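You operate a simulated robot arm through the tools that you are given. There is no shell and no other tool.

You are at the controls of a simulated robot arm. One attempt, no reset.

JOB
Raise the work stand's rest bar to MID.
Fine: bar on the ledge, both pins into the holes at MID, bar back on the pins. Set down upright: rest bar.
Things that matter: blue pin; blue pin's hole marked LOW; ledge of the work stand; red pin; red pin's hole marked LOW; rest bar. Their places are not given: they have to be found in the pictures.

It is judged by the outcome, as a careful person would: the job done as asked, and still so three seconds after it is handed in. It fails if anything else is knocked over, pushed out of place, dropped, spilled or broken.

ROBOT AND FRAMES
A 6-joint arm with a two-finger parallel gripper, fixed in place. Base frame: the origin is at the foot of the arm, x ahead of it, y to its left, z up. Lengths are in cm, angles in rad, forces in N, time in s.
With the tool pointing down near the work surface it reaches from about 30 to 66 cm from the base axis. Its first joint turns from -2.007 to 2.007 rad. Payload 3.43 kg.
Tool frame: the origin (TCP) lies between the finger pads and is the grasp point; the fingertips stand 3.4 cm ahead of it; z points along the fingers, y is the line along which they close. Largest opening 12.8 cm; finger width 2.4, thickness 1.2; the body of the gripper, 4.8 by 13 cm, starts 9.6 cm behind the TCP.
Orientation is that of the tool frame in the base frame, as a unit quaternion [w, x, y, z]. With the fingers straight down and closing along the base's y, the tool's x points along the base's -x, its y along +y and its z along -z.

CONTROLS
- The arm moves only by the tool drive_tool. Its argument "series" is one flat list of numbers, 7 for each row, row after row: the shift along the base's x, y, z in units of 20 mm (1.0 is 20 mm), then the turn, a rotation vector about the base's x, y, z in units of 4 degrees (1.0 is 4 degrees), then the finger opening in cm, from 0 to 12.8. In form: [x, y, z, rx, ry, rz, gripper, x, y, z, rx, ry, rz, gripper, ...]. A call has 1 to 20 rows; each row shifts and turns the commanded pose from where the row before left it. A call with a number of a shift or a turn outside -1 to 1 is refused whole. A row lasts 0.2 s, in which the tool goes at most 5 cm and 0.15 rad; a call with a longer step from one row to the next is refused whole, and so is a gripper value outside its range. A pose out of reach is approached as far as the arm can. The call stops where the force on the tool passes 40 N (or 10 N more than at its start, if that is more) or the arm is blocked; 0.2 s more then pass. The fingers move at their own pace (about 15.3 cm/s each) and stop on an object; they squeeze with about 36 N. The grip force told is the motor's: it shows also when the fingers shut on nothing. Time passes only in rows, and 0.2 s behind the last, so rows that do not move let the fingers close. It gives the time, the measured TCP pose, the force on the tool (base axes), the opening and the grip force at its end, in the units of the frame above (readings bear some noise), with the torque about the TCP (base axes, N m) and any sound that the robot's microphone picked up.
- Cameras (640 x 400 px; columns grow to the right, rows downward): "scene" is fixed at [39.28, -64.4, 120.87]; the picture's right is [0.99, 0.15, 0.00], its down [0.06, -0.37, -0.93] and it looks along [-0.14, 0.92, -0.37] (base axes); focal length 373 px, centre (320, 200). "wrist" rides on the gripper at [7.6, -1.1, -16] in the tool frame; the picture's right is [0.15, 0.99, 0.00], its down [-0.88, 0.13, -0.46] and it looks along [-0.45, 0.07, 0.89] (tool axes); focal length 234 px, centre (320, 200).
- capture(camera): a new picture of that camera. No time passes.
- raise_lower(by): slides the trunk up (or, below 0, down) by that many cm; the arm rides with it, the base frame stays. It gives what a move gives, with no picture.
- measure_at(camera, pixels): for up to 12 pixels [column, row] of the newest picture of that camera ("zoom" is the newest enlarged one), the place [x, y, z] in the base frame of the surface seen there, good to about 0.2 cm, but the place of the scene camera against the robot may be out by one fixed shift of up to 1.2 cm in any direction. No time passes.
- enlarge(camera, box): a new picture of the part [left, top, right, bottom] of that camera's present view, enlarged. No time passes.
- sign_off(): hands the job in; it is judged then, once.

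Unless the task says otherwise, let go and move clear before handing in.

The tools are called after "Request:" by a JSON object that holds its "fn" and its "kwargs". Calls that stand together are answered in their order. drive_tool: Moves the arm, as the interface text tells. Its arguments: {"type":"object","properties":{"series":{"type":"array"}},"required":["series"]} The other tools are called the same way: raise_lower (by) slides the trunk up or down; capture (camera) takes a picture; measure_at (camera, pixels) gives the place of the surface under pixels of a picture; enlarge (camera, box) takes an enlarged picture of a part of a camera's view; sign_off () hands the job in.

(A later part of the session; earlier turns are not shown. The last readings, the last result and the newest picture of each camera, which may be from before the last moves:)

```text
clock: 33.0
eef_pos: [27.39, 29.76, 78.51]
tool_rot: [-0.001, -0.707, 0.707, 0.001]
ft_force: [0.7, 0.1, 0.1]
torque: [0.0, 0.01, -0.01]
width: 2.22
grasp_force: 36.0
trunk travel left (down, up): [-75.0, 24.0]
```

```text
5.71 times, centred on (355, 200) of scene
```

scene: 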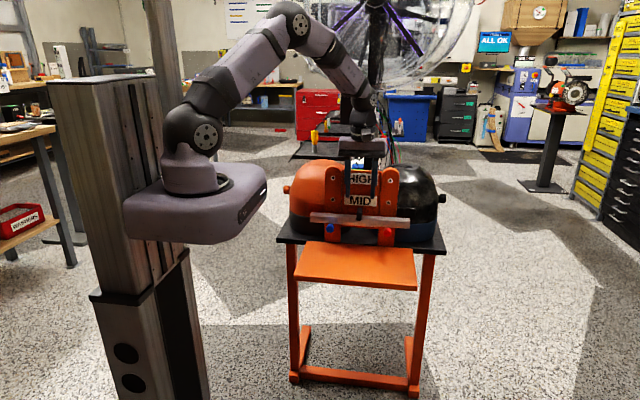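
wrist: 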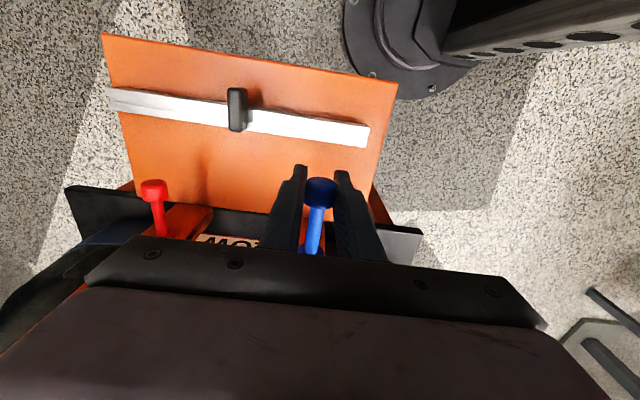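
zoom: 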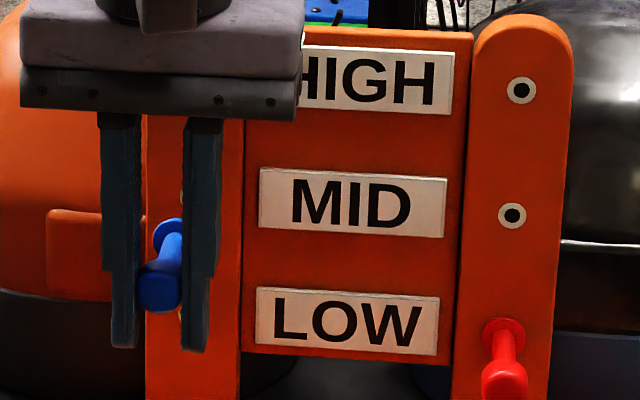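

I'd like an unobstructed look at the left column's LOW/MID/HIGH holes before inserting. I move the held pin aside (−x, up) to expose them to both cameras.

Request:
{"fn": "drive_tool", "kwargs": {"series": [-0.4, 0, 0.4, 0, 0, 0, 0.8, -0.7, 0, 0.7, 0, 0, 0, 0.8, -0.8, 0, 0.8, 0, 0, 0, 0.8, -0.8, 0, 0.8, 0, 0, 0, 0.8, -0.8, 0, 0.8, 0, 0, 0, 0.8, -0.5, 0, 0.5, 0, 0, 0, 0.8, 0, 0, 0, 0, 0, 0, 0.8]}}

Request:
{"fn": "capture", "kwargs": {"camera": "wrist"}}

Request:
{"fn": "enlarge", "kwargs": {"camera": "scene", "box": [310, 165, 400, 235]}}

```text
clock: 34.6
eef_pos: [19.6, 29.84, 86.6]
tool_rot: [0.0, -0.707, 0.707, 0.0]
ft_force: [0.2, 0.2, -0.8]
torque: [0.0, -0.02, -0.05]
width: 2.21
grasp_force: 35.6
trunk travel left (down, up): [-75.0, 24.0]
```

```text
taken
```

wrist: 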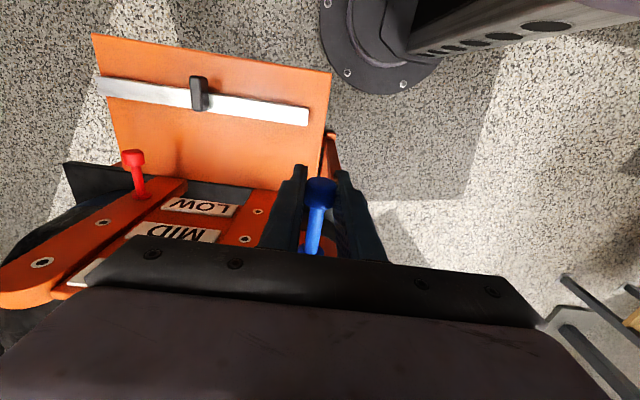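

```text
5.71 times, centred on (355, 200) of scene
```

zoom: 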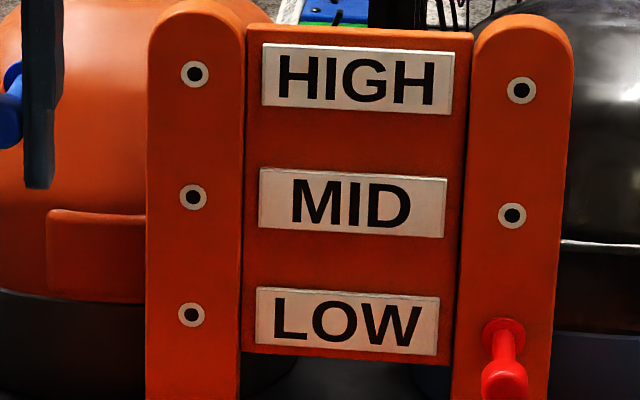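

All three left holes are clearly visible in the scene zoom: HIGH (194,74), MID (193,197), LOW (191,315). I measure them precisely with scene and then wrist.

Request:
{"fn": "measure_at", "kwargs": {"camera": "zoom", "pixels": [[194.5, 74], [193.5, 197.5], [191.5, 315], [184, 74], [183, 197], [181, 315], [205, 74], [204, 198], [202, 316], [521, 90], [512, 216], [193, 209]]}}

Request:
{"fn": "enlarge", "kwargs": {"camera": "scene", "box": [320, 170, 350, 195]}}

Request:
{"fn": "enlarge", "kwargs": {"camera": "scene", "box": [320, 190, 350, 215]}}

Request:
{"fn": "enlarge", "kwargs": {"camera": "scene", "box": [320, 210, 350, 235]}}

Request:
{"fn": "enlarge", "kwargs": {"camera": "wrist", "box": [200, 180, 290, 250]}}

```text
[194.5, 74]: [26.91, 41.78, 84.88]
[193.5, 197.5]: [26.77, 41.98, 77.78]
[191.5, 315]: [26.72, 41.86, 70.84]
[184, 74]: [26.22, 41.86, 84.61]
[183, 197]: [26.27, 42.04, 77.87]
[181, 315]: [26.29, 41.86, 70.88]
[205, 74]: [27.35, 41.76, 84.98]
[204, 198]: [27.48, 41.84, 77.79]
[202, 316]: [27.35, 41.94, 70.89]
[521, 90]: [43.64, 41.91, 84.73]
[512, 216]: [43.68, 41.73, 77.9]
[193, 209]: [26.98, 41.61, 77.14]
```

```text
16.00 times, centred on (335, 182) of scene
```

zoom: 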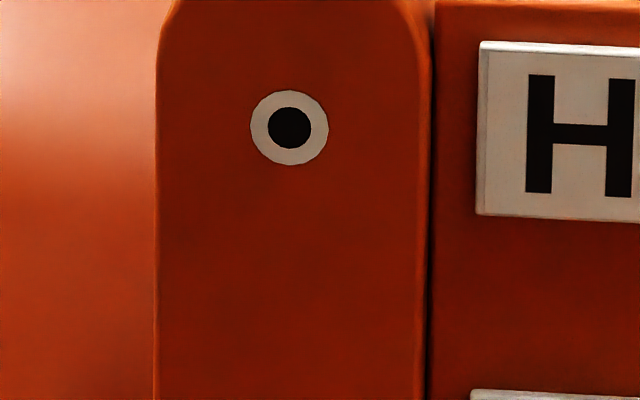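

```text
16.00 times, centred on (335, 202) of scene
```

zoom: 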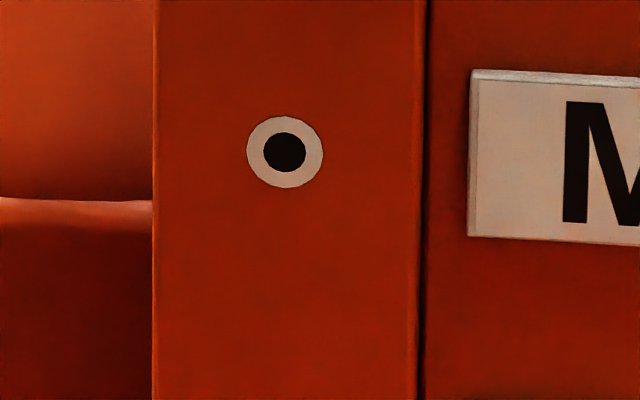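

```text
16.00 times, centred on (335, 222) of scene
```

zoom: 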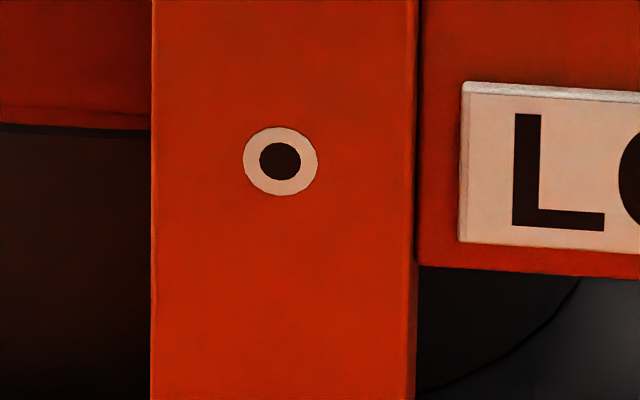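

```text
5.71 times, centred on (245, 215) of wrist
```

zoom: 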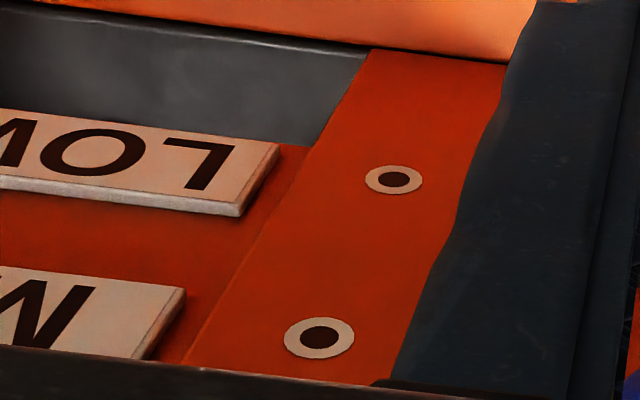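

Scene pixel geometry gives a LOW→MID spacing of about 6.95–7.0 cm, straight up. I cross-check with the wrist zoom (LOW (394,180), MID (320,338)) and look at the pin tip.

Request:
{"fn": "measure_at", "kwargs": {"camera": "zoom", "pixels": [[394, 179.5], [372, 180], [416, 180], [394, 168], [394, 190], [320, 338], [292, 338], [347, 338], [320, 321], [320, 354], [394, 179.5], [320, 338]]}}

Request:
{"fn": "enlarge", "kwargs": {"camera": "scene", "box": [285, 165, 335, 205]}}

```text
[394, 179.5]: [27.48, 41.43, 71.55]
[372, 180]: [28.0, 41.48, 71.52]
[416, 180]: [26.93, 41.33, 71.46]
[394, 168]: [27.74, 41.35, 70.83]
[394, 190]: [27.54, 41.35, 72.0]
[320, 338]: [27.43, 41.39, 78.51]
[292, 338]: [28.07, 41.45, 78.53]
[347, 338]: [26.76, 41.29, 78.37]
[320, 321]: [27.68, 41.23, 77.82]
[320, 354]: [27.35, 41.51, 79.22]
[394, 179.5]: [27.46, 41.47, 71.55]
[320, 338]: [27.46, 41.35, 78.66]
```

```text
10.00 times, centred on (310, 185) of scene
```

zoom: 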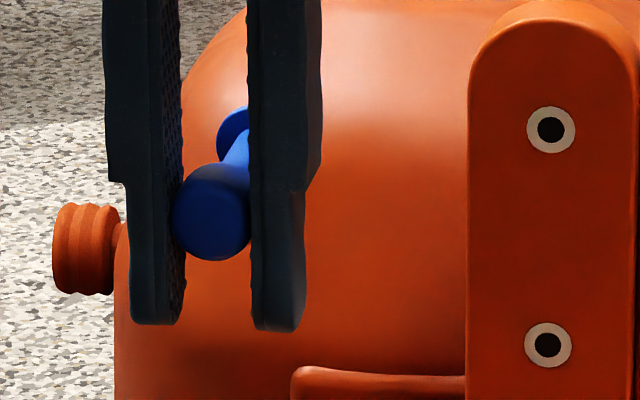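

Wrist gives LOW z≈71.52 and MID z≈78.52 (spacing 7.00), both x≈27.45. I return by the reverse move and take several readings to average out noise.

Request:
{"fn": "drive_tool", "kwargs": {"series": [0.5, 0, -0.5, 0, 0, 0, 0.8, 0.8, 0, -0.8, 0, 0, 0, 0.8, 0.8, 0, -0.8, 0, 0, 0, 0.8, 0.8, 0, -0.8, 0, 0, 0, 0.8, 0.7, 0, -0.7, 0, 0, 0, 0.8, 0.4, 0, -0.3, 0, 0, 0, 0.8, 0, 0, 0, 0, 0, 0, 0.8]}}

Request:
{"fn": "drive_tool", "kwargs": {"series": [0, 0, 0, 0, 0, 0, 0.8]}}

Request:
{"fn": "drive_tool", "kwargs": {"series": [0, 0, 0, 0, 0, 0, 0.8]}}

Request:
{"fn": "drive_tool", "kwargs": {"series": [0, 0, 0, 0, 0, 0, 0.8]}}

Request:
{"fn": "drive_tool", "kwargs": {"series": [0, 0, 0, 0, 0, 0, 0.8]}}

```text
clock: 36.2
eef_pos: [27.57, 29.85, 78.72]
tool_rot: [0.0, 0.707, -0.707, 0.0]
ft_force: [1.1, 0.4, -0.3]
torque: [-0.04, -0.01, 0.0]
width: 2.24
grasp_force: 35.8
trunk travel left (down, up): [-75.0, 24.0]
```

```text
clock: 36.6
eef_pos: [27.53, 29.75, 78.77]
tool_rot: [0.0, 0.708, -0.706, 0.0]
ft_force: [0.4, 0.6, 0.4]
torque: [-0.01, 0.0, -0.01]
width: 2.24
grasp_force: 36.1
trunk travel left (down, up): [-75.0, 24.0]
```

```text
clock: 37.0
eef_pos: [27.43, 29.72, 78.69]
tool_rot: [0.0, 0.707, -0.707, 0.0]
ft_force: [0.2, 0.2, -0.2]
torque: [-0.01, 0.01, 0.01]
width: 2.24
grasp_force: 36.8
trunk travel left (down, up): [-75.0, 24.0]
```

```text
clock: 37.4
eef_pos: [27.36, 29.87, 78.86]
tool_rot: [0.0, -0.707, 0.707, 0.001]
ft_force: [-0.5, 0.1, -0.6]
torque: [-0.03, 0.02, 0.03]
width: 2.25
grasp_force: 35.9
trunk travel left (down, up): [-75.0, 24.0]
```

```text
clock: 37.8
eef_pos: [27.45, 29.83, 78.7]
tool_rot: [-0.001, -0.707, 0.707, 0.0]
ft_force: [0.5, -0.4, 0.1]
torque: [0.01, 0.0, 0.0]
width: 2.22
grasp_force: 35.8
trunk travel left (down, up): [-75.0, 24.0]
```

Average pose is now about (27.47, 29.80, 78.75); the in-hole pose shifted up 7.0 cm would be about (27.52, ·, 78.59). I trim by −0.15 in z and +0.04 in x, then approach to y≈31.

Request:
{"fn": "drive_tool", "kwargs": {"series": [0.02, 0, -0.075, 0, 0, 0, 0.8, 0, 0.2, 0, 0, 0, 0, 0.8, 0, 0.2, 0, 0, 0, 0, 0.8, 0, 0.2, 0, 0, 0, 0, 0.8, 0, 0, 0, 0, 0, 0, 0.8]}}

Request:
{"fn": "enlarge", "kwargs": {"camera": "scene", "box": [310, 175, 360, 225]}}

Request:
{"fn": "capture", "kwargs": {"camera": "wrist"}}

```text
clock: 39.0
eef_pos: [27.6, 30.84, 78.54]
tool_rot: [0.0, 0.707, -0.707, 0.0]
ft_force: [1.0, 0.3, -0.3]
torque: [-0.02, 0.0, 0.02]
width: 2.22
grasp_force: 35.9
trunk travel left (down, up): [-75.0, 24.0]
```

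```text
8.00 times, centred on (335, 200) of scene
```

zoom: 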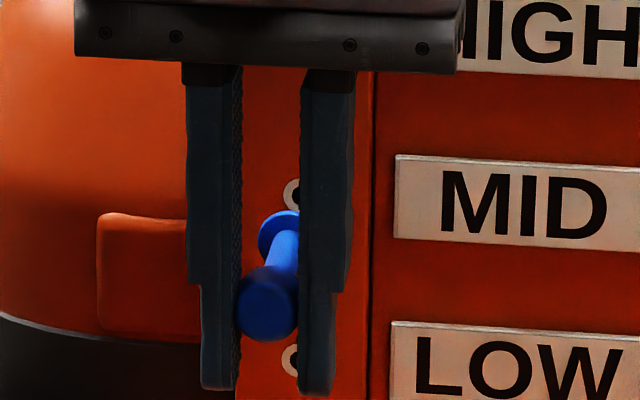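

```text
taken
```

wrist: 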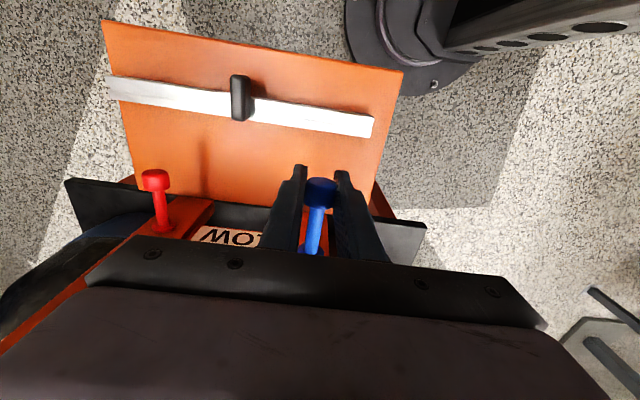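

The MID hole is visible at (294,195), just behind the pin. I advance in 1 mm steps, checking the force.

Request:
{"fn": "drive_tool", "kwargs": {"series": [0, 0.05, 0, 0, 0, 0, 0.8, 0, 0.05, 0, 0, 0, 0, 0.8, 0, 0.05, 0, 0, 0, 0, 0.8, 0, 0.05, 0, 0, 0, 0, 0.8, 0, 0, 0, 0, 0, 0, 0.8]}}

Request:
{"fn": "drive_tool", "kwargs": {"series": [0, 0.05, 0, 0, 0, 0, 0.8, 0, 0.05, 0, 0, 0, 0, 0.8, 0, 0, 0, 0, 0, 0, 0.8]}}

Request:
{"fn": "drive_tool", "kwargs": {"series": [0, 0.05, 0, 0, 0, 0, 0.8, 0, 0.05, 0, 0, 0, 0, 0.8, 0, 0, 0, 0, 0, 0, 0.8]}}

```text
clock: 40.2
eef_pos: [27.59, 31.27, 78.48]
tool_rot: [0.0, -0.707, 0.707, 0.0]
ft_force: [-0.8, 0.6, -0.4]
torque: [-0.02, 0.01, 0.0]
width: 2.23
grasp_force: 36.0
trunk travel left (down, up): [-75.0, 24.0]
```

```text
clock: 41.0
eef_pos: [27.32, 31.48, 78.53]
tool_rot: [0.0, -0.707, 0.707, 0.0]
ft_force: [-0.7, -0.6, -0.7]
torque: [-0.02, 0.0, 0.0]
width: 2.24
grasp_force: 36.3
trunk travel left (down, up): [-75.0, 24.0]
```

```text
clock: 41.8
eef_pos: [27.54, 31.82, 78.66]
tool_rot: [0.0, -0.707, 0.707, -0.001]
ft_force: [0.7, 0.4, 0.0]
torque: [-0.02, -0.03, 0.01]
width: 2.24
grasp_force: 36.0
trunk travel left (down, up): [-75.0, 24.0]
```

No contact yet at y≈31.7. I continue in small steps.

Request:
{"fn": "drive_tool", "kwargs": {"series": [0, 0.05, 0, 0, 0, 0, 0.8, 0, 0.05, 0, 0, 0, 0, 0.8, 0, 0, 0, 0, 0, 0, 0.8]}}

Request:
{"fn": "drive_tool", "kwargs": {"series": [0, 0.05, 0, 0, 0, 0, 0.8, 0, 0.05, 0, 0, 0, 0, 0.8, 0, 0, 0, 0, 0, 0, 0.8]}}

```text
clock: 42.6
eef_pos: [27.36, 31.84, 78.45]
tool_rot: [0.001, -0.707, 0.707, 0.0]
ft_force: [0.1, -0.9, 0.0]
torque: [0.0, -0.01, 0.03]
width: 2.23
grasp_force: 36.0
trunk travel left (down, up): [-75.0, 24.0]
```

```text
clock: 43.4
eef_pos: [27.64, 32.1, 78.59]
tool_rot: [-0.001, -0.707, 0.707, 0.0]
ft_force: [0.2, -0.2, -0.2]
torque: [-0.04, -0.01, -0.02]
width: 2.23
grasp_force: 35.9
trunk travel left (down, up): [-75.0, 24.0]
```

Request:
{"fn": "enlarge", "kwargs": {"camera": "scene", "box": [325, 185, 350, 210]}}

Request:
{"fn": "drive_tool", "kwargs": {"series": [0, 0.05, 0, 0, 0, 0, 0.8, 0, 0.05, 0, 0, 0, 0, 0.8, 0, 0, 0, 0, 0, 0, 0.8]}}

Request:
{"fn": "drive_tool", "kwargs": {"series": [0, 0.05, 0, 0, 0, 0, 0.8, 0, 0.05, 0, 0, 0, 0, 0.8, 0, 0, 0, 0, 0, 0, 0.8]}}

```text
16.00 times, centred on (338, 198) of scene
```

zoom: 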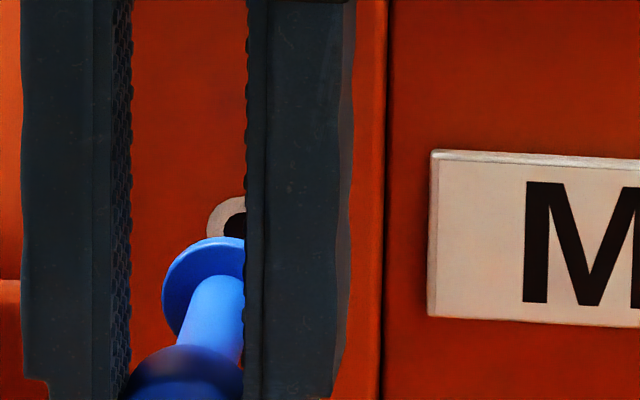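

```text
clock: 44.2
eef_pos: [27.54, 32.44, 78.7]
tool_rot: [-0.001, 0.707, -0.707, 0.0]
ft_force: [-0.5, -0.1, -0.1]
torque: [-0.05, 0.02, -0.01]
width: 2.26
grasp_force: 36.1
trunk travel left (down, up): [-75.0, 24.0]
```

```text
clock: 45.0
eef_pos: [27.66, 32.66, 78.46]
tool_rot: [0.0, -0.707, 0.707, -0.001]
ft_force: [-0.5, 0.2, -0.7]
torque: [-0.01, -0.02, -0.01]
width: 2.23
grasp_force: 36.3
trunk travel left (down, up): [-75.0, 24.0]
```

Still free at y≈32.6 with the tip apparently aligned. Continue.

Request:
{"fn": "drive_tool", "kwargs": {"series": [0, 0.05, 0, 0, 0, 0, 0.8, 0, 0.05, 0, 0, 0, 0, 0.8, 0, 0, 0, 0, 0, 0, 0.8]}}

Request:
{"fn": "drive_tool", "kwargs": {"series": [0, 0.05, 0, 0, 0, 0, 0.8, 0, 0.05, 0, 0, 0, 0, 0.8, 0, 0, 0, 0, 0, 0, 0.8]}}

Request:
{"fn": "enlarge", "kwargs": {"camera": "scene", "box": [325, 185, 350, 210]}}

```text
clock: 45.8
eef_pos: [27.61, 32.79, 78.55]
tool_rot: [-0.001, 0.708, -0.707, 0.0]
ft_force: [-0.3, -0.3, -0.6]
torque: [-0.01, 0.02, 0.01]
width: 2.23
grasp_force: 36.2
trunk travel left (down, up): [-75.0, 24.0]
```

```text
clock: 46.6
eef_pos: [27.55, 32.89, 78.49]
tool_rot: [0.001, 0.708, -0.707, -0.001]
ft_force: [-0.6, -0.3, 0.0]
torque: [0.0, -0.02, -0.02]
width: 2.23
grasp_force: 36.2
trunk travel left (down, up): [-75.0, 24.0]
```

```text
16.00 times, centred on (338, 198) of scene
```

zoom: 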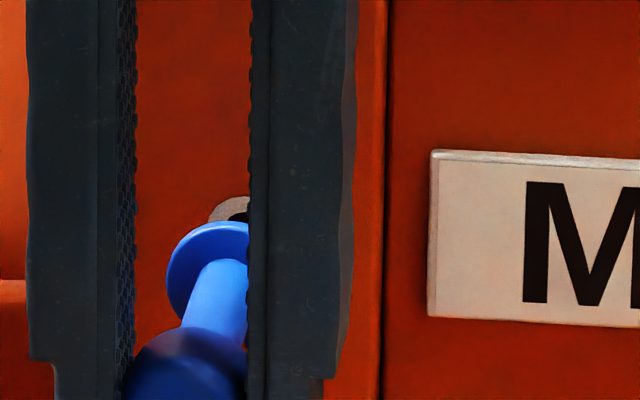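

Still no resistance; collar now covers part of the MID ring (230,210). Continue advancing.

Request:
{"fn": "drive_tool", "kwargs": {"series": [0, 0.05, 0, 0, 0, 0, 0.8, 0, 0.05, 0, 0, 0, 0, 0.8, 0, 0, 0, 0, 0, 0, 0.8]}}

Request:
{"fn": "drive_tool", "kwargs": {"series": [0, 0.05, 0, 0, 0, 0, 0.8, 0, 0.05, 0, 0, 0, 0, 0.8, 0, 0, 0, 0, 0, 0, 0.8]}}

```text
clock: 47.4
eef_pos: [27.48, 33.12, 78.62]
tool_rot: [0.001, 0.708, -0.707, 0.0]
ft_force: [-0.4, 0.6, -0.3]
torque: [-0.01, -0.03, 0.01]
width: 2.23
grasp_force: 35.9
trunk travel left (down, up): [-75.0, 24.0]
```

```text
clock: 48.2
eef_pos: [27.69, 33.36, 78.6]
tool_rot: [0.0, -0.707, 0.708, 0.0]
ft_force: [0.0, 0.8, -0.2]
torque: [0.03, 0.02, -0.01]
width: 2.24
grasp_force: 35.9
trunk travel left (down, up): [-75.0, 24.0]
```

Request:
{"fn": "drive_tool", "kwargs": {"series": [0, 0.05, 0, 0, 0, 0, 0.8, 0, 0.05, 0, 0, 0, 0, 0.8, 0, 0, 0, 0, 0, 0, 0.8]}}

Request:
{"fn": "drive_tool", "kwargs": {"series": [0, 0.05, 0, 0, 0, 0, 0.8, 0, 0.05, 0, 0, 0, 0, 0.8, 0, 0, 0, 0, 0, 0, 0.8]}}

Request:
{"fn": "enlarge", "kwargs": {"camera": "scene", "box": [325, 185, 350, 210]}}

```text
clock: 49.0
eef_pos: [27.56, 33.67, 78.64]
tool_rot: [0.0, -0.707, 0.707, -0.001]
ft_force: [-0.1, -0.8, 0.4]
torque: [-0.04, 0.0, 0.01]
width: 2.21
grasp_force: 36.1
trunk travel left (down, up): [-75.0, 24.0]
```

```text
clock: 49.8
eef_pos: [27.5, 33.73, 78.56]
tool_rot: [0.0, -0.707, 0.707, -0.001]
ft_force: [-0.8, -0.2, -0.1]
torque: [-0.02, 0.02, 0.03]
width: 2.22
grasp_force: 35.9
trunk travel left (down, up): [-75.0, 24.0]
```

```text
16.00 times, centred on (338, 198) of scene
```

zoom: 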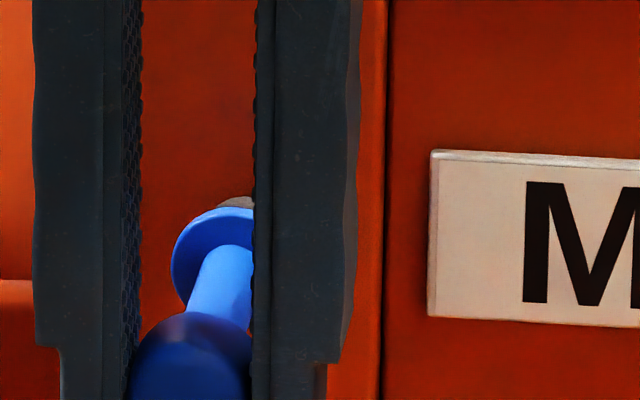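

Still free at y≈33.75, collar ~1.5 cm from the plate. Continue gently.

Request:
{"fn": "drive_tool", "kwargs": {"series": [0, 0.05, 0, 0, 0, 0, 0.8, 0, 0.05, 0, 0, 0, 0, 0.8, 0, 0, 0, 0, 0, 0, 0.8]}}

Request:
{"fn": "drive_tool", "kwargs": {"series": [0, 0.05, 0, 0, 0, 0, 0.8, 0, 0.05, 0, 0, 0, 0, 0.8, 0, 0, 0, 0, 0, 0, 0.8]}}

```text
clock: 50.6
eef_pos: [27.6, 33.96, 78.42]
tool_rot: [0.0, -0.707, 0.707, 0.0]
ft_force: [-0.3, 0.4, 0.2]
torque: [-0.03, 0.01, 0.01]
width: 2.23
grasp_force: 35.8
trunk travel left (down, up): [-75.0, 24.0]
```

```text
clock: 51.4
eef_pos: [27.51, 34.17, 78.64]
tool_rot: [0.0, 0.707, -0.707, 0.001]
ft_force: [0.2, -0.1, -0.2]
torque: [0.03, -0.01, 0.02]
width: 2.23
grasp_force: 36.2
trunk travel left (down, up): [-75.0, 24.0]
```

Request:
{"fn": "drive_tool", "kwargs": {"series": [0, 0.05, 0, 0, 0, 0, 0.8, 0, 0.05, 0, 0, 0, 0, 0.8, 0, 0, 0, 0, 0, 0, 0.8]}}

Request:
{"fn": "drive_tool", "kwargs": {"series": [0, 0.05, 0, 0, 0, 0, 0.8, 0, 0.05, 0, 0, 0, 0, 0.8, 0, 0, 0, 0, 0, 0, 0.8]}}

Request:
{"fn": "enlarge", "kwargs": {"camera": "scene", "box": [325, 185, 350, 210]}}

```text
clock: 52.2
eef_pos: [27.47, 34.57, 78.62]
tool_rot: [0.0, 0.707, -0.707, 0.0]
ft_force: [0.9, 0.1, 0.4]
torque: [0.03, -0.03, 0.0]
width: 2.25
grasp_force: 35.7
trunk travel left (down, up): [-75.0, 24.0]
```

```text
clock: 53.0
eef_pos: [27.62, 34.52, 78.55]
tool_rot: [0.0, 0.707, -0.707, 0.0]
ft_force: [0.0, -0.6, -0.1]
torque: [-0.07, 0.04, -0.02]
width: 2.22
grasp_force: 36.2
trunk travel left (down, up): [-75.0, 24.0]
```

```text
16.00 times, centred on (338, 198) of scene
```

zoom: 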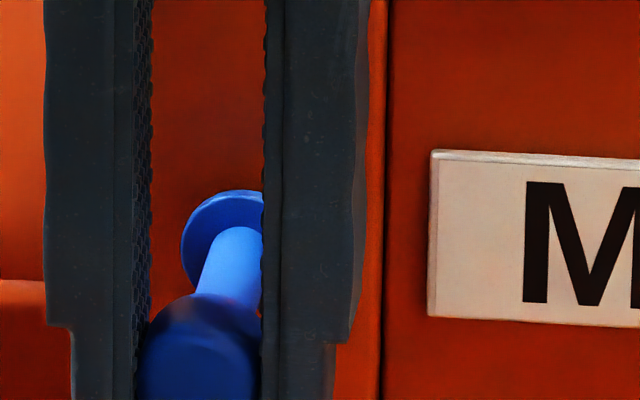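

No resistance at y≈34.6; about 0.7 cm remains before the collar seats. Continue in small steps.

Request:
{"fn": "drive_tool", "kwargs": {"series": [0, 0.05, 0, 0, 0, 0, 0.8, 0, 0.05, 0, 0, 0, 0, 0.8, 0, 0, 0, 0, 0, 0, 0.8]}}

Request:
{"fn": "drive_tool", "kwargs": {"series": [0, 0.05, 0, 0, 0, 0, 0.8, 0, 0.05, 0, 0, 0, 0, 0.8, 0, 0, 0, 0, 0, 0, 0.8]}}

```text
clock: 53.8
eef_pos: [27.51, 34.91, 78.69]
tool_rot: [0.0, -0.707, 0.707, 0.0]
ft_force: [0.8, 0.4, -1.1]
torque: [-0.01, -0.01, 0.01]
width: 2.23
grasp_force: 36.4
trunk travel left (down, up): [-75.0, 24.0]
```

```text
clock: 54.6
eef_pos: [27.5, 34.96, 78.7]
tool_rot: [0.0, -0.707, 0.707, 0.0]
ft_force: [-0.1, -0.1, -0.3]
torque: [-0.04, 0.01, 0.01]
width: 2.23
grasp_force: 36.2
trunk travel left (down, up): [-75.0, 24.0]
```

Request:
{"fn": "drive_tool", "kwargs": {"series": [0, 0.05, 0, 0, 0, 0, 0.8, 0, 0.05, 0, 0, 0, 0, 0.8, 0, 0, 0, 0, 0, 0, 0.8]}}

Request:
{"fn": "enlarge", "kwargs": {"camera": "scene", "box": [325, 185, 350, 210]}}

```text
clock: 55.4
eef_pos: [27.52, 35.17, 78.6]
tool_rot: [0.0, -0.707, 0.707, 0.0]
ft_force: [-4.0, 2.6, 1.0]
torque: [0.09, 0.01, 0.19]
width: 2.24
grasp_force: 35.5
trunk travel left (down, up): [-75.0, 24.0]
```

```text
16.00 times, centred on (338, 198) of scene
```

zoom: 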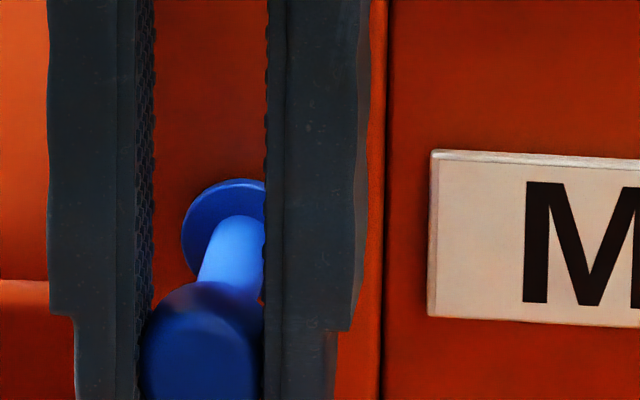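

Lateral forces (−4 x, +2.6 y) similar to the seated LOW state indicate the pin is in the hole. I push another 1–2 mm to confirm full seating.

Request:
{"fn": "drive_tool", "kwargs": {"series": [0, 0.05, 0, 0, 0, 0, 0.8, 0, 0, 0, 0, 0, 0, 0.8]}}

Request:
{"fn": "drive_tool", "kwargs": {"series": [0, 0.05, 0, 0, 0, 0, 0.8, 0, 0, 0, 0, 0, 0, 0.8]}}

Request:
{"fn": "enlarge", "kwargs": {"camera": "scene", "box": [310, 165, 400, 245]}}

Request:
{"fn": "capture", "kwargs": {"camera": "wrist"}}

```text
clock: 56.0
eef_pos: [27.57, 35.28, 78.5]
tool_rot: [-0.001, 0.708, -0.707, 0.0]
ft_force: [-2.8, 0.3, 0.1]
torque: [0.05, 0.02, 0.15]
width: 2.24
grasp_force: 36.5
trunk travel left (down, up): [-75.0, 24.0]
```

```text
clock: 56.6
eef_pos: [27.59, 35.29, 78.66]
tool_rot: [-0.001, -0.707, 0.708, -0.001]
ft_force: [-1.3, -4.3, 0.7]
torque: [0.11, -0.04, 0.05]
width: 2.23
grasp_force: 36.2
trunk travel left (down, up): [-75.0, 24.0]
```

```text
5.00 times, centred on (355, 205) of scene
```

zoom: 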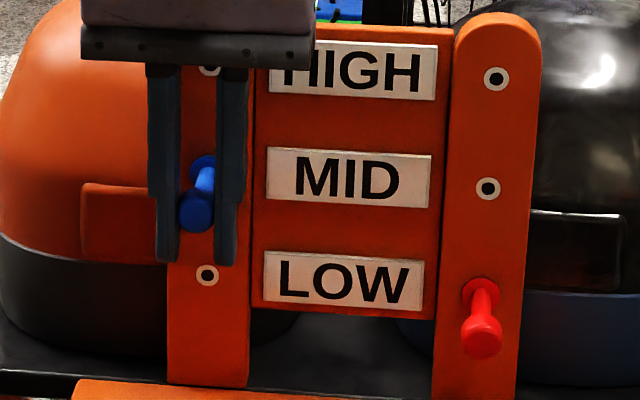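

```text
taken
```

wrist: 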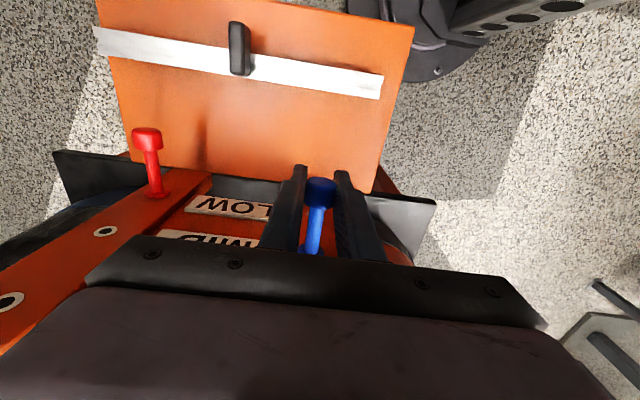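

The y-force turned to −4.3 N, so the collar is touching. One more 1 mm push to confirm seating.

Request:
{"fn": "drive_tool", "kwargs": {"series": [0, 0.05, 0, 0, 0, 0, 0.8, 0, 0, 0, 0, 0, 0, 0.8]}}

Request:
{"fn": "enlarge", "kwargs": {"camera": "scene", "box": [320, 190, 350, 225]}}

```text
clock: 57.2
eef_pos: [27.53, 35.22, 78.59]
tool_rot: [0.001, 0.708, -0.706, 0.001]
ft_force: [-0.6, -9.8, 2.4]
torque: [0.23, 0.01, 0.03]
width: 2.24
grasp_force: 36.4
trunk travel left (down, up): [-75.0, 24.0]
```

```text
11.43 times, centred on (335, 208) of scene
```

zoom: 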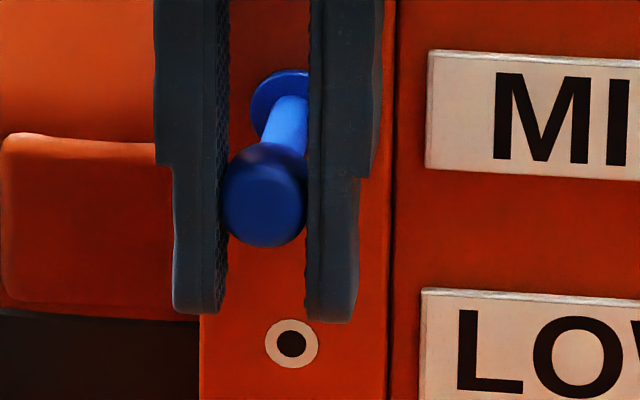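

The push force rises (−9.8 N) with y equal to the seated LOW value. I relieve the push and do a small ±z wiggle to verify the pin is captured in the hole before releasing.

Request:
{"fn": "drive_tool", "kwargs": {"series": [0, -0.06, 0, 0, 0, 0, 0.8, 0, 0, 0, 0, 0, 0, 0.8]}}

Request:
{"fn": "drive_tool", "kwargs": {"series": [0, 0, -0.1, 0, 0, 0, 0.8, 0, 0, 0, 0, 0, 0, 0.8]}}

Request:
{"fn": "drive_tool", "kwargs": {"series": [0, 0, 0.1, 0, 0, 0, 0.8, 0, 0, 0, 0, 0, 0, 0.8]}}

```text
clock: 57.8
eef_pos: [27.49, 35.36, 78.59]
tool_rot: [0.0, -0.707, 0.707, 0.0]
ft_force: [-1.2, -7.1, 1.4]
torque: [0.09, 0.01, 0.08]
width: 2.25
grasp_force: 35.7
trunk travel left (down, up): [-75.0, 24.0]
```

```text
clock: 58.4
eef_pos: [27.62, 35.38, 78.63]
tool_rot: [-0.002, 0.707, -0.707, -0.001]
ft_force: [-2.0, -5.6, 11.6]
torque: [0.7, 0.02, 0.01]
width: 2.26
grasp_force: 36.8
trunk travel left (down, up): [-75.0, 24.0]
```

```text
clock: 59.0
eef_pos: [27.48, 35.32, 78.59]
tool_rot: [0.0, -0.707, 0.707, 0.001]
ft_force: [-0.6, -1.9, 1.9]
torque: [0.0, -0.05, 0.01]
width: 2.26
grasp_force: 35.2
trunk travel left (down, up): [-75.0, 24.0]
```

The −2 mm z-command gave 11.6 N resistance with no motion, so the pin is captured in the MID hole. I open the fingers gently.

Request:
{"fn": "drive_tool", "kwargs": {"series": [0, 0, 0, 0, 0, 0, 2.4, 0, 0, 0, 0, 0, 0, 3, 0, 0, 0, 0, 0, 0, 4.5, 0, 0, 0, 0, 0, 0, 4.5]}}

Request:
{"fn": "enlarge", "kwargs": {"camera": "scene", "box": [310, 165, 400, 245]}}

Request:
{"fn": "capture", "kwargs": {"camera": "wrist"}}

```text
clock: 60.0
eef_pos: [27.62, 35.3, 78.62]
tool_rot: [-0.001, 0.707, -0.707, 0.0]
ft_force: [-0.2, -0.2, 1.3]
torque: [-0.01, -0.01, 0.0]
width: 4.5
grasp_force: 0.0
trunk travel left (down, up): [-75.0, 24.0]
```

```text
5.00 times, centred on (355, 205) of scene
```

zoom: 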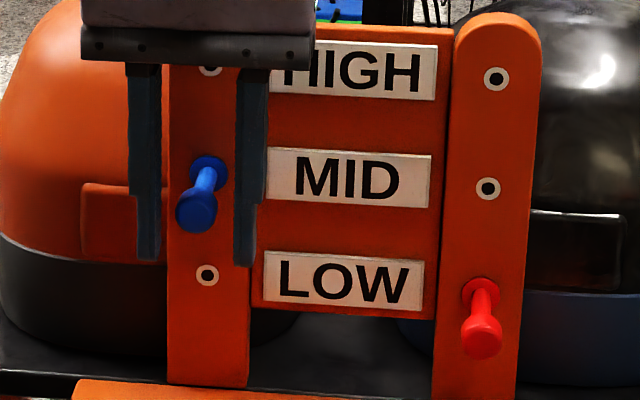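

```text
taken
```

wrist: 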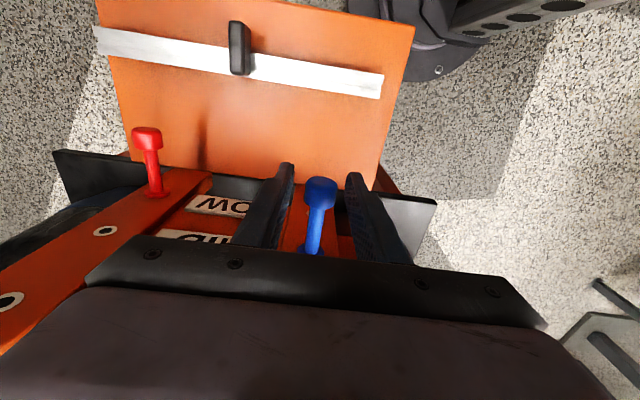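

Blue pin stays in MID. I rise 6 cm clear and move over to the red pin at x≈44.2.

Request:
{"fn": "drive_tool", "kwargs": {"series": [0, 0, 0.5, 0, 0, 0, 4.5, 0, 0, 0.9, 0, 0, 0, 4.5, 0, 0, 0.9, 0, 0, 0, 4.5, 0.3, 0, 0.7, 0, 0, 0, 4.5, 0.9, 0, 0, 0, 0, 0, 5, 1, 0, 0, 0, 0, 0, 5, 1, 0, 0, 0, 0, 0, 5, 1, 0, 0, 0, 0, 0, 5, 1, 0, 0, 0, 0, 0, 5, 1, 0, 0, 0, 0, 0, 5, 1, -0.2, 0, 0, 0, 0, 5, 1, -0.3, 0, 0, 0, 0, 5, 0, 0, 0, 0, 0, 0, 5]}}

Request:
{"fn": "capture", "kwargs": {"camera": "wrist"}}

Request:
{"fn": "enlarge", "kwargs": {"camera": "wrist", "box": [270, 130, 370, 240]}}

Request:
{"fn": "capture", "kwargs": {"camera": "scene"}}

```text
clock: 62.8
eef_pos: [43.88, 34.44, 84.67]
tool_rot: [0.0, 0.708, -0.707, 0.0]
ft_force: [-0.4, -0.5, -0.9]
torque: [0.01, -0.01, -0.05]
width: 5.04
grasp_force: 0.1
trunk travel left (down, up): [-75.0, 24.0]
```

```text
taken
```

wrist: 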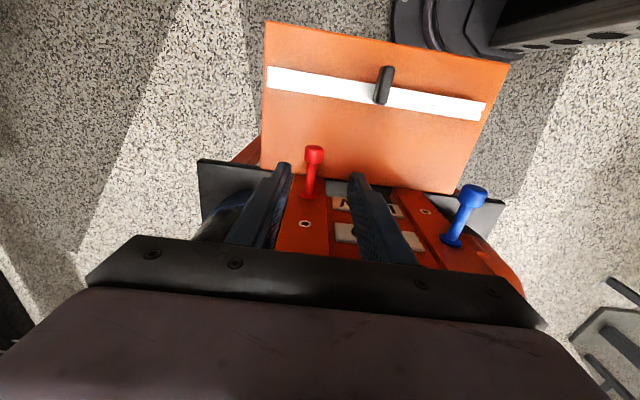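

```text
3.64 times, centred on (320, 185) of wrist
```

zoom: 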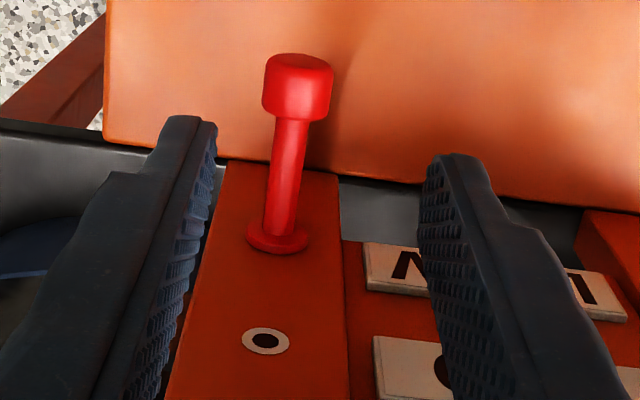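

```text
taken
```

scene: 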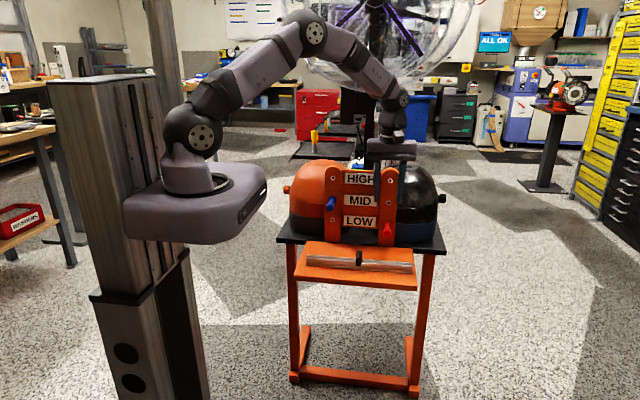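

Request:
{"fn": "measure_at", "kwargs": {"camera": "zoom", "pixels": [[298, 62], [270, 95], [297, 100], [327, 98], [297, 115], [288, 150], [276, 152], [301, 152], [281, 210], [265, 341], [246, 341], [285, 341]]}}

```text
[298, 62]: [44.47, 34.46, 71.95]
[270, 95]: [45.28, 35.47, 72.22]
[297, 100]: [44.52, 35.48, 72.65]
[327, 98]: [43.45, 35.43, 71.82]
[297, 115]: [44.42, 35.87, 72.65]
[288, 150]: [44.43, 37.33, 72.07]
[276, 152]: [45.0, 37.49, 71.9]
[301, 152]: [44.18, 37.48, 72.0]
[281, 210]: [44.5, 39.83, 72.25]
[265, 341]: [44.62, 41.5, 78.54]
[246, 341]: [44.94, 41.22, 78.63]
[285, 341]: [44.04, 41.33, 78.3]
```

Red pin axis x≈44.46, z≈71.5, head y 34.4–36.2. I align above it and descend to z≈71.55.

Request:
{"fn": "drive_tool", "kwargs": {"series": [0.265, 0.475, 0, 0, 0, 0, 5, 0, 0, -0.8, 0, 0, 0, 5, 0, 0, -1, 0, 0, 0, 5, 0, 0, -1, 0, 0, 0, 5, 0, 0, -1, 0, 0, 0, 5, 0, 0, -1, 0, 0, 0, 5, 0, 0, -1, 0, 0, 0, 5, 0, 0, -0.5, 0, 0, 0, 5, 0, 0, -0.23, 0, 0, 0, 5, 0, 0, 0, 0, 0, 0, 5]}}

Request:
{"fn": "capture", "kwargs": {"camera": "wrist"}}

Request:
{"fn": "enlarge", "kwargs": {"camera": "scene", "box": [310, 165, 420, 245]}}

```text
clock: 65.0
eef_pos: [44.55, 35.5, 71.52]
tool_rot: [0.001, 0.707, -0.707, 0.0]
ft_force: [0.4, -0.4, 0.1]
torque: [-0.04, -0.04, -0.02]
width: 5.0
grasp_force: 0.0
trunk travel left (down, up): [-75.0, 24.0]
```

```text
taken
```

wrist: 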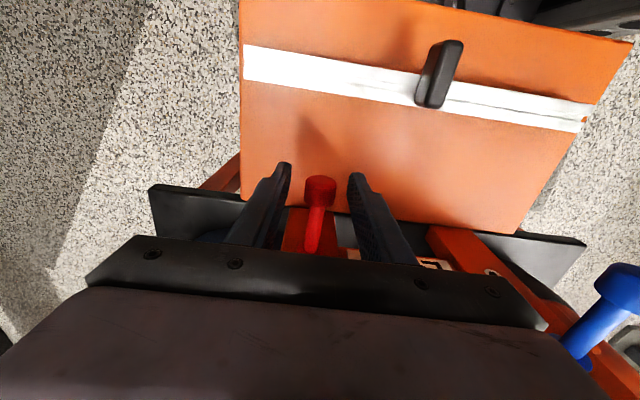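

```text
5.00 times, centred on (365, 205) of scene
```

zoom: 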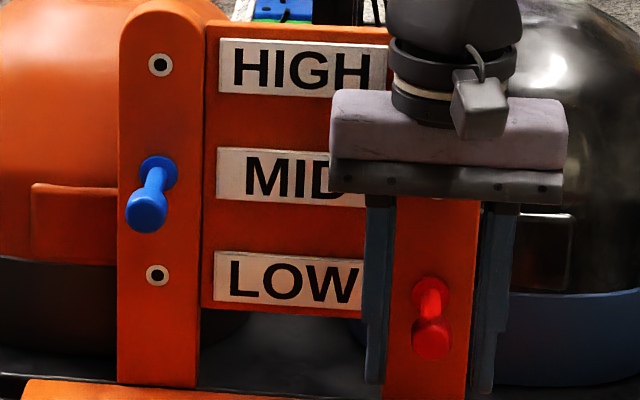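

The red head is centred between the fingers. I close on it.

Request:
{"fn": "drive_tool", "kwargs": {"series": [0, 0, 0, 0, 0, 0, 3, 0, 0, 0, 0, 0, 0, 2.2, 0, 0, 0, 0, 0, 0, 1.4, 0, 0, 0, 0, 0, 0, 0.8, 0, 0, 0, 0, 0, 0, 0.8]}}

Request:
{"fn": "drive_tool", "kwargs": {"series": [0, 0, 0, 0, 0, 0, 0.8]}}

Request:
{"fn": "drive_tool", "kwargs": {"series": [0, 0, 0, 0, 0, 0, 0.8]}}

Request:
{"fn": "capture", "kwargs": {"camera": "wrist"}}

```text
clock: 66.2
eef_pos: [44.53, 35.39, 71.6]
tool_rot: [0.0, 0.707, -0.707, 0.0]
ft_force: [1.9, 0.0, -0.3]
torque: [-0.03, 0.02, -0.04]
width: 2.19
grasp_force: 36.2
trunk travel left (down, up): [-75.0, 24.0]
```

```text
clock: 66.6
eef_pos: [44.51, 35.47, 71.54]
tool_rot: [0.001, 0.708, -0.707, 0.001]
ft_force: [1.0, -0.9, 0.1]
torque: [-0.03, 0.0, -0.04]
width: 2.24
grasp_force: 36.0
trunk travel left (down, up): [-75.0, 24.0]
```

```text
clock: 67.0
eef_pos: [44.52, 35.4, 71.67]
tool_rot: [0.0, 0.707, -0.707, 0.0]
ft_force: [0.2, -0.3, -0.3]
torque: [-0.05, 0.02, -0.02]
width: 2.23
grasp_force: 36.3
trunk travel left (down, up): [-75.0, 24.0]
```

```text
taken
```

wrist: 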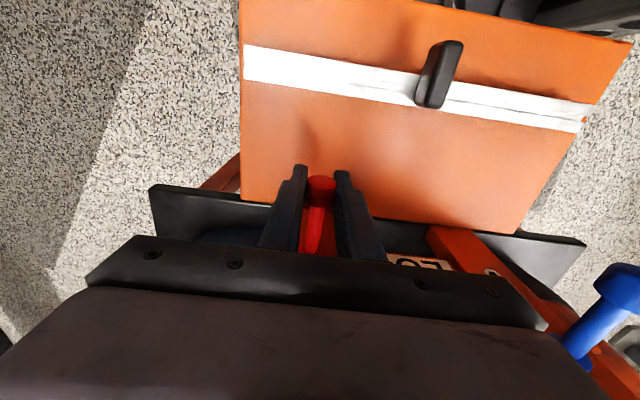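

Forces are near zero—an excellent neutral grip at (44.52, 35.42, 71.6). I pull straight out along −y by 5.4 cm.

Request:
{"fn": "drive_tool", "kwargs": {"series": [0, -0.1, 0, 0, 0, 0, 0.8, 0, -0.15, 0, 0, 0, 0, 0.8, 0, -0.25, 0, 0, 0, 0, 0.8, 0, -0.25, 0, 0, 0, 0, 0.8, 0, -0.25, 0, 0, 0, 0, 0.8, 0, -0.25, 0, 0, 0, 0, 0.8, 0, -0.25, 0, 0, 0, 0, 0.8, 0, 0, 0, 0, 0, 0, 0.8]}}

Request:
{"fn": "drive_tool", "kwargs": {"series": [0, -0.3, 0, 0, 0, 0, 0.8, 0, -0.3, 0, 0, 0, 0, 0.8, 0, -0.3, 0, 0, 0, 0, 0.8, 0, -0.3, 0, 0, 0, 0, 0.8, 0, 0, 0, 0, 0, 0, 0.8]}}

Request:
{"fn": "capture", "kwargs": {"camera": "wrist"}}

Request:
{"fn": "enlarge", "kwargs": {"camera": "scene", "box": [365, 205, 405, 245]}}

```text
clock: 68.8
eef_pos: [44.56, 32.28, 71.54]
tool_rot: [0.0, -0.707, 0.707, 0.0]
ft_force: [0.0, -0.2, -1.1]
torque: [-0.03, 0.0, 0.02]
width: 2.22
grasp_force: 36.1
trunk travel left (down, up): [-75.0, 24.0]
```

```text
clock: 70.0
eef_pos: [44.6, 29.89, 71.71]
tool_rot: [0.0, 0.708, -0.707, 0.0]
ft_force: [0.7, -0.4, -0.1]
torque: [-0.01, 0.0, 0.01]
width: 2.24
grasp_force: 35.9
trunk travel left (down, up): [-75.0, 24.0]
```

```text
taken
```

wrist: 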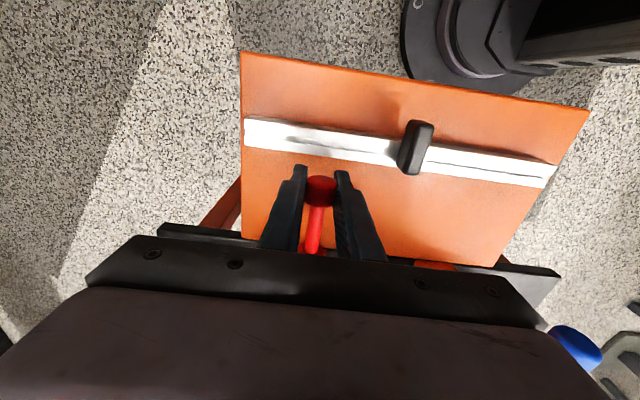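

```text
10.00 times, centred on (385, 225) of scene
```

zoom: 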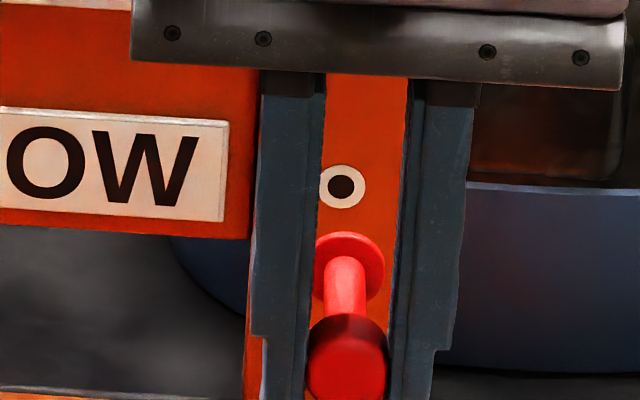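

The red LOW hole is clear at (340,187), and the same pixel geometry gives a matching 7.0 cm vertical spacing to MID. I raise exactly 7.0 cm.

Request:
{"fn": "drive_tool", "kwargs": {"series": [0, 0, 0.4, 0, 0, 0, 0.8, 0, 0, 0.7, 0, 0, 0, 0.8, 0, 0, 0.8, 0, 0, 0, 0.8, 0, 0, 0.8, 0, 0, 0, 0.8, 0, 0, 0.5, 0, 0, 0, 0.8, 0, 0, 0.3, 0, 0, 0, 0.8, 0, 0, 0, 0, 0, 0, 0.8]}}

Request:
{"fn": "drive_tool", "kwargs": {"series": [0, 0, 0, 0, 0, 0, 0.8]}}

Request:
{"fn": "drive_tool", "kwargs": {"series": [0, 0, 0, 0, 0, 0, 0.8]}}

Request:
{"fn": "enlarge", "kwargs": {"camera": "scene", "box": [365, 180, 415, 230]}}

```text
clock: 71.6
eef_pos: [44.61, 29.88, 78.59]
tool_rot: [0.0, 0.707, -0.707, 0.0]
ft_force: [-0.3, 0.6, -0.8]
torque: [0.02, 0.02, 0.02]
width: 2.24
grasp_force: 36.1
trunk travel left (down, up): [-75.0, 24.0]
```

```text
clock: 72.0
eef_pos: [44.47, 29.87, 78.71]
tool_rot: [0.0, -0.707, 0.708, 0.0]
ft_force: [0.0, 1.0, -0.6]
torque: [0.0, 0.03, 0.02]
width: 2.21
grasp_force: 35.9
trunk travel left (down, up): [-75.0, 24.0]
```

```text
clock: 72.4
eef_pos: [44.4, 29.81, 78.62]
tool_rot: [-0.001, 0.708, -0.707, 0.0]
ft_force: [-1.0, -0.8, -0.7]
torque: [-0.02, 0.01, 0.01]
width: 2.22
grasp_force: 36.0
trunk travel left (down, up): [-75.0, 24.0]
```

```text
8.00 times, centred on (390, 205) of scene
```

zoom: 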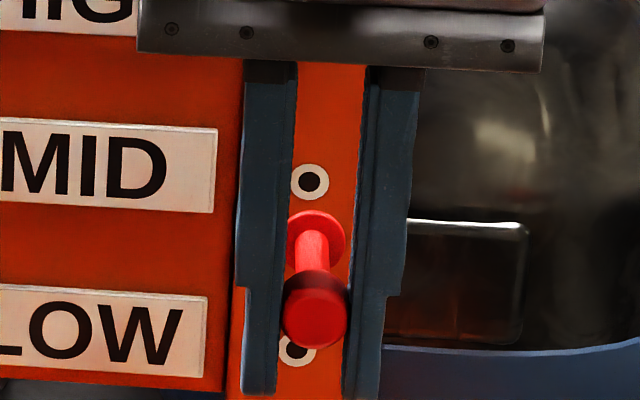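

The pin is aligned with MID hole (310,182) in the zoom; readings average (44.49, 29.85, 78.64). I advance toward y≈33 in moderate steps.

Request:
{"fn": "drive_tool", "kwargs": {"series": [0, 0.1, 0, 0, 0, 0, 0.8, 0, 0.15, 0, 0, 0, 0, 0.8, 0, 0.15, 0, 0, 0, 0, 0.8, 0, 0.15, 0, 0, 0, 0, 0.8, 0, 0.15, 0, 0, 0, 0, 0.8, 0, 0.15, 0, 0, 0, 0, 0.8, 0, 0, 0, 0, 0, 0, 0.8]}}

Request:
{"fn": "drive_tool", "kwargs": {"series": [0, 0.1, 0, 0, 0, 0, 0.8, 0, 0.1, 0, 0, 0, 0, 0.8, 0, 0.1, 0, 0, 0, 0, 0.8, 0, 0.1, 0, 0, 0, 0, 0.8, 0, 0.1, 0, 0, 0, 0, 0.8, 0, 0, 0, 0, 0, 0, 0.8]}}

Request:
{"fn": "enlarge", "kwargs": {"camera": "scene", "box": [370, 185, 405, 220]}}

```text
clock: 74.0
eef_pos: [44.54, 31.66, 78.42]
tool_rot: [0.0, 0.708, -0.706, 0.0]
ft_force: [-0.2, -0.4, -0.2]
torque: [0.0, -0.03, 0.03]
width: 2.24
grasp_force: 35.9
trunk travel left (down, up): [-75.0, 24.0]
```

```text
clock: 75.4
eef_pos: [44.47, 32.63, 78.42]
tool_rot: [0.0, -0.707, 0.707, 0.0]
ft_force: [-0.4, 0.5, -0.3]
torque: [0.03, 0.01, -0.01]
width: 2.23
grasp_force: 36.1
trunk travel left (down, up): [-75.0, 24.0]
```

```text
11.43 times, centred on (388, 202) of scene
```

zoom: 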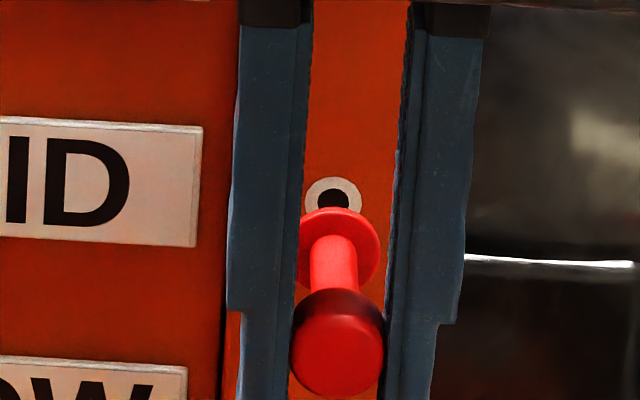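

Advance is free. I take a couple of extra readings to verify z before inserting.

Request:
{"fn": "drive_tool", "kwargs": {"series": [0, 0.1, 0, 0, 0, 0, 0.8, 0, 0.1, 0, 0, 0, 0, 0.8]}}

Request:
{"fn": "drive_tool", "kwargs": {"series": [0, 0.1, 0, 0, 0, 0, 0.8, 0, 0.1, 0, 0, 0, 0, 0.8]}}

Request:
{"fn": "drive_tool", "kwargs": {"series": [0, 0.1, 0, 0, 0, 0, 0.8, 0, 0.1, 0, 0, 0, 0, 0.8]}}

Request:
{"fn": "enlarge", "kwargs": {"camera": "scene", "box": [370, 185, 405, 220]}}

```text
clock: 76.0
eef_pos: [44.38, 33.05, 78.34]
tool_rot: [0.0, -0.707, 0.707, 0.001]
ft_force: [-0.4, 0.0, 0.1]
torque: [-0.03, 0.01, 0.02]
width: 2.21
grasp_force: 36.0
trunk travel left (down, up): [-75.0, 24.0]
```

```text
clock: 76.6
eef_pos: [44.63, 33.41, 78.6]
tool_rot: [0.0, -0.707, 0.708, 0.0]
ft_force: [0.6, -0.1, -0.9]
torque: [0.01, -0.01, 0.0]
width: 2.23
grasp_force: 35.8
trunk travel left (down, up): [-75.0, 24.0]
```

```text
clock: 77.2
eef_pos: [44.6, 33.85, 78.42]
tool_rot: [0.0, -0.707, 0.708, 0.0]
ft_force: [-0.4, -0.2, -0.6]
torque: [-0.01, -0.02, -0.02]
width: 2.24
grasp_force: 35.8
trunk travel left (down, up): [-75.0, 24.0]
```

```text
11.43 times, centred on (388, 202) of scene
```

zoom: 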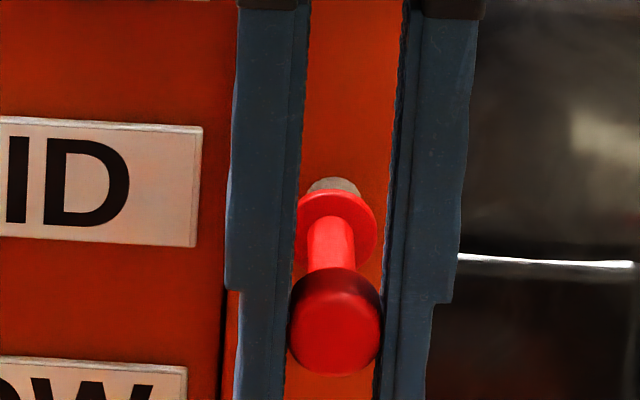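

z readings look slightly lower (≈78.44); I take static readings to confirm.

Request:
{"fn": "drive_tool", "kwargs": {"series": [0, 0, 0, 0, 0, 0, 0.8]}}

Request:
{"fn": "drive_tool", "kwargs": {"series": [0, 0, 0, 0, 0, 0, 0.8]}}

Request:
{"fn": "drive_tool", "kwargs": {"series": [0, 0, 0, 0, 0, 0, 0.8]}}

Request:
{"fn": "drive_tool", "kwargs": {"series": [0, 0, 0, 0, 0, 0, 0.8]}}

Request:
{"fn": "drive_tool", "kwargs": {"series": [0, 0, 0, 0, 0, 0, 0.8]}}

```text
clock: 77.6
eef_pos: [44.44, 33.95, 78.44]
tool_rot: [0.0, -0.707, 0.707, 0.001]
ft_force: [0.3, 0.9, -0.7]
torque: [0.0, 0.0, 0.03]
width: 2.24
grasp_force: 36.1
trunk travel left (down, up): [-75.0, 24.0]
```

```text
clock: 78.0
eef_pos: [44.43, 33.84, 78.4]
tool_rot: [0.0, -0.707, 0.707, 0.0]
ft_force: [-0.7, -0.6, -0.4]
torque: [-0.04, -0.01, 0.02]
width: 2.23
grasp_force: 36.3
trunk travel left (down, up): [-75.0, 24.0]
```

```text
clock: 78.4
eef_pos: [44.38, 33.84, 78.48]
tool_rot: [0.0, -0.707, 0.707, -0.001]
ft_force: [0.4, -0.2, -1.3]
torque: [-0.01, -0.02, 0.0]
width: 2.23
grasp_force: 36.3
trunk travel left (down, up): [-75.0, 24.0]
```

```text
clock: 78.8
eef_pos: [44.37, 33.87, 78.43]
tool_rot: [0.0, -0.707, 0.707, 0.0]
ft_force: [0.2, -0.6, 0.0]
torque: [-0.02, -0.01, -0.02]
width: 2.23
grasp_force: 36.2
trunk travel left (down, up): [-75.0, 24.0]
```

```text
clock: 79.2
eef_pos: [44.4, 33.95, 78.4]
tool_rot: [-0.001, -0.707, 0.707, -0.001]
ft_force: [-0.5, 0.6, -0.4]
torque: [-0.02, 0.02, 0.03]
width: 2.23
grasp_force: 35.9
trunk travel left (down, up): [-75.0, 24.0]
```

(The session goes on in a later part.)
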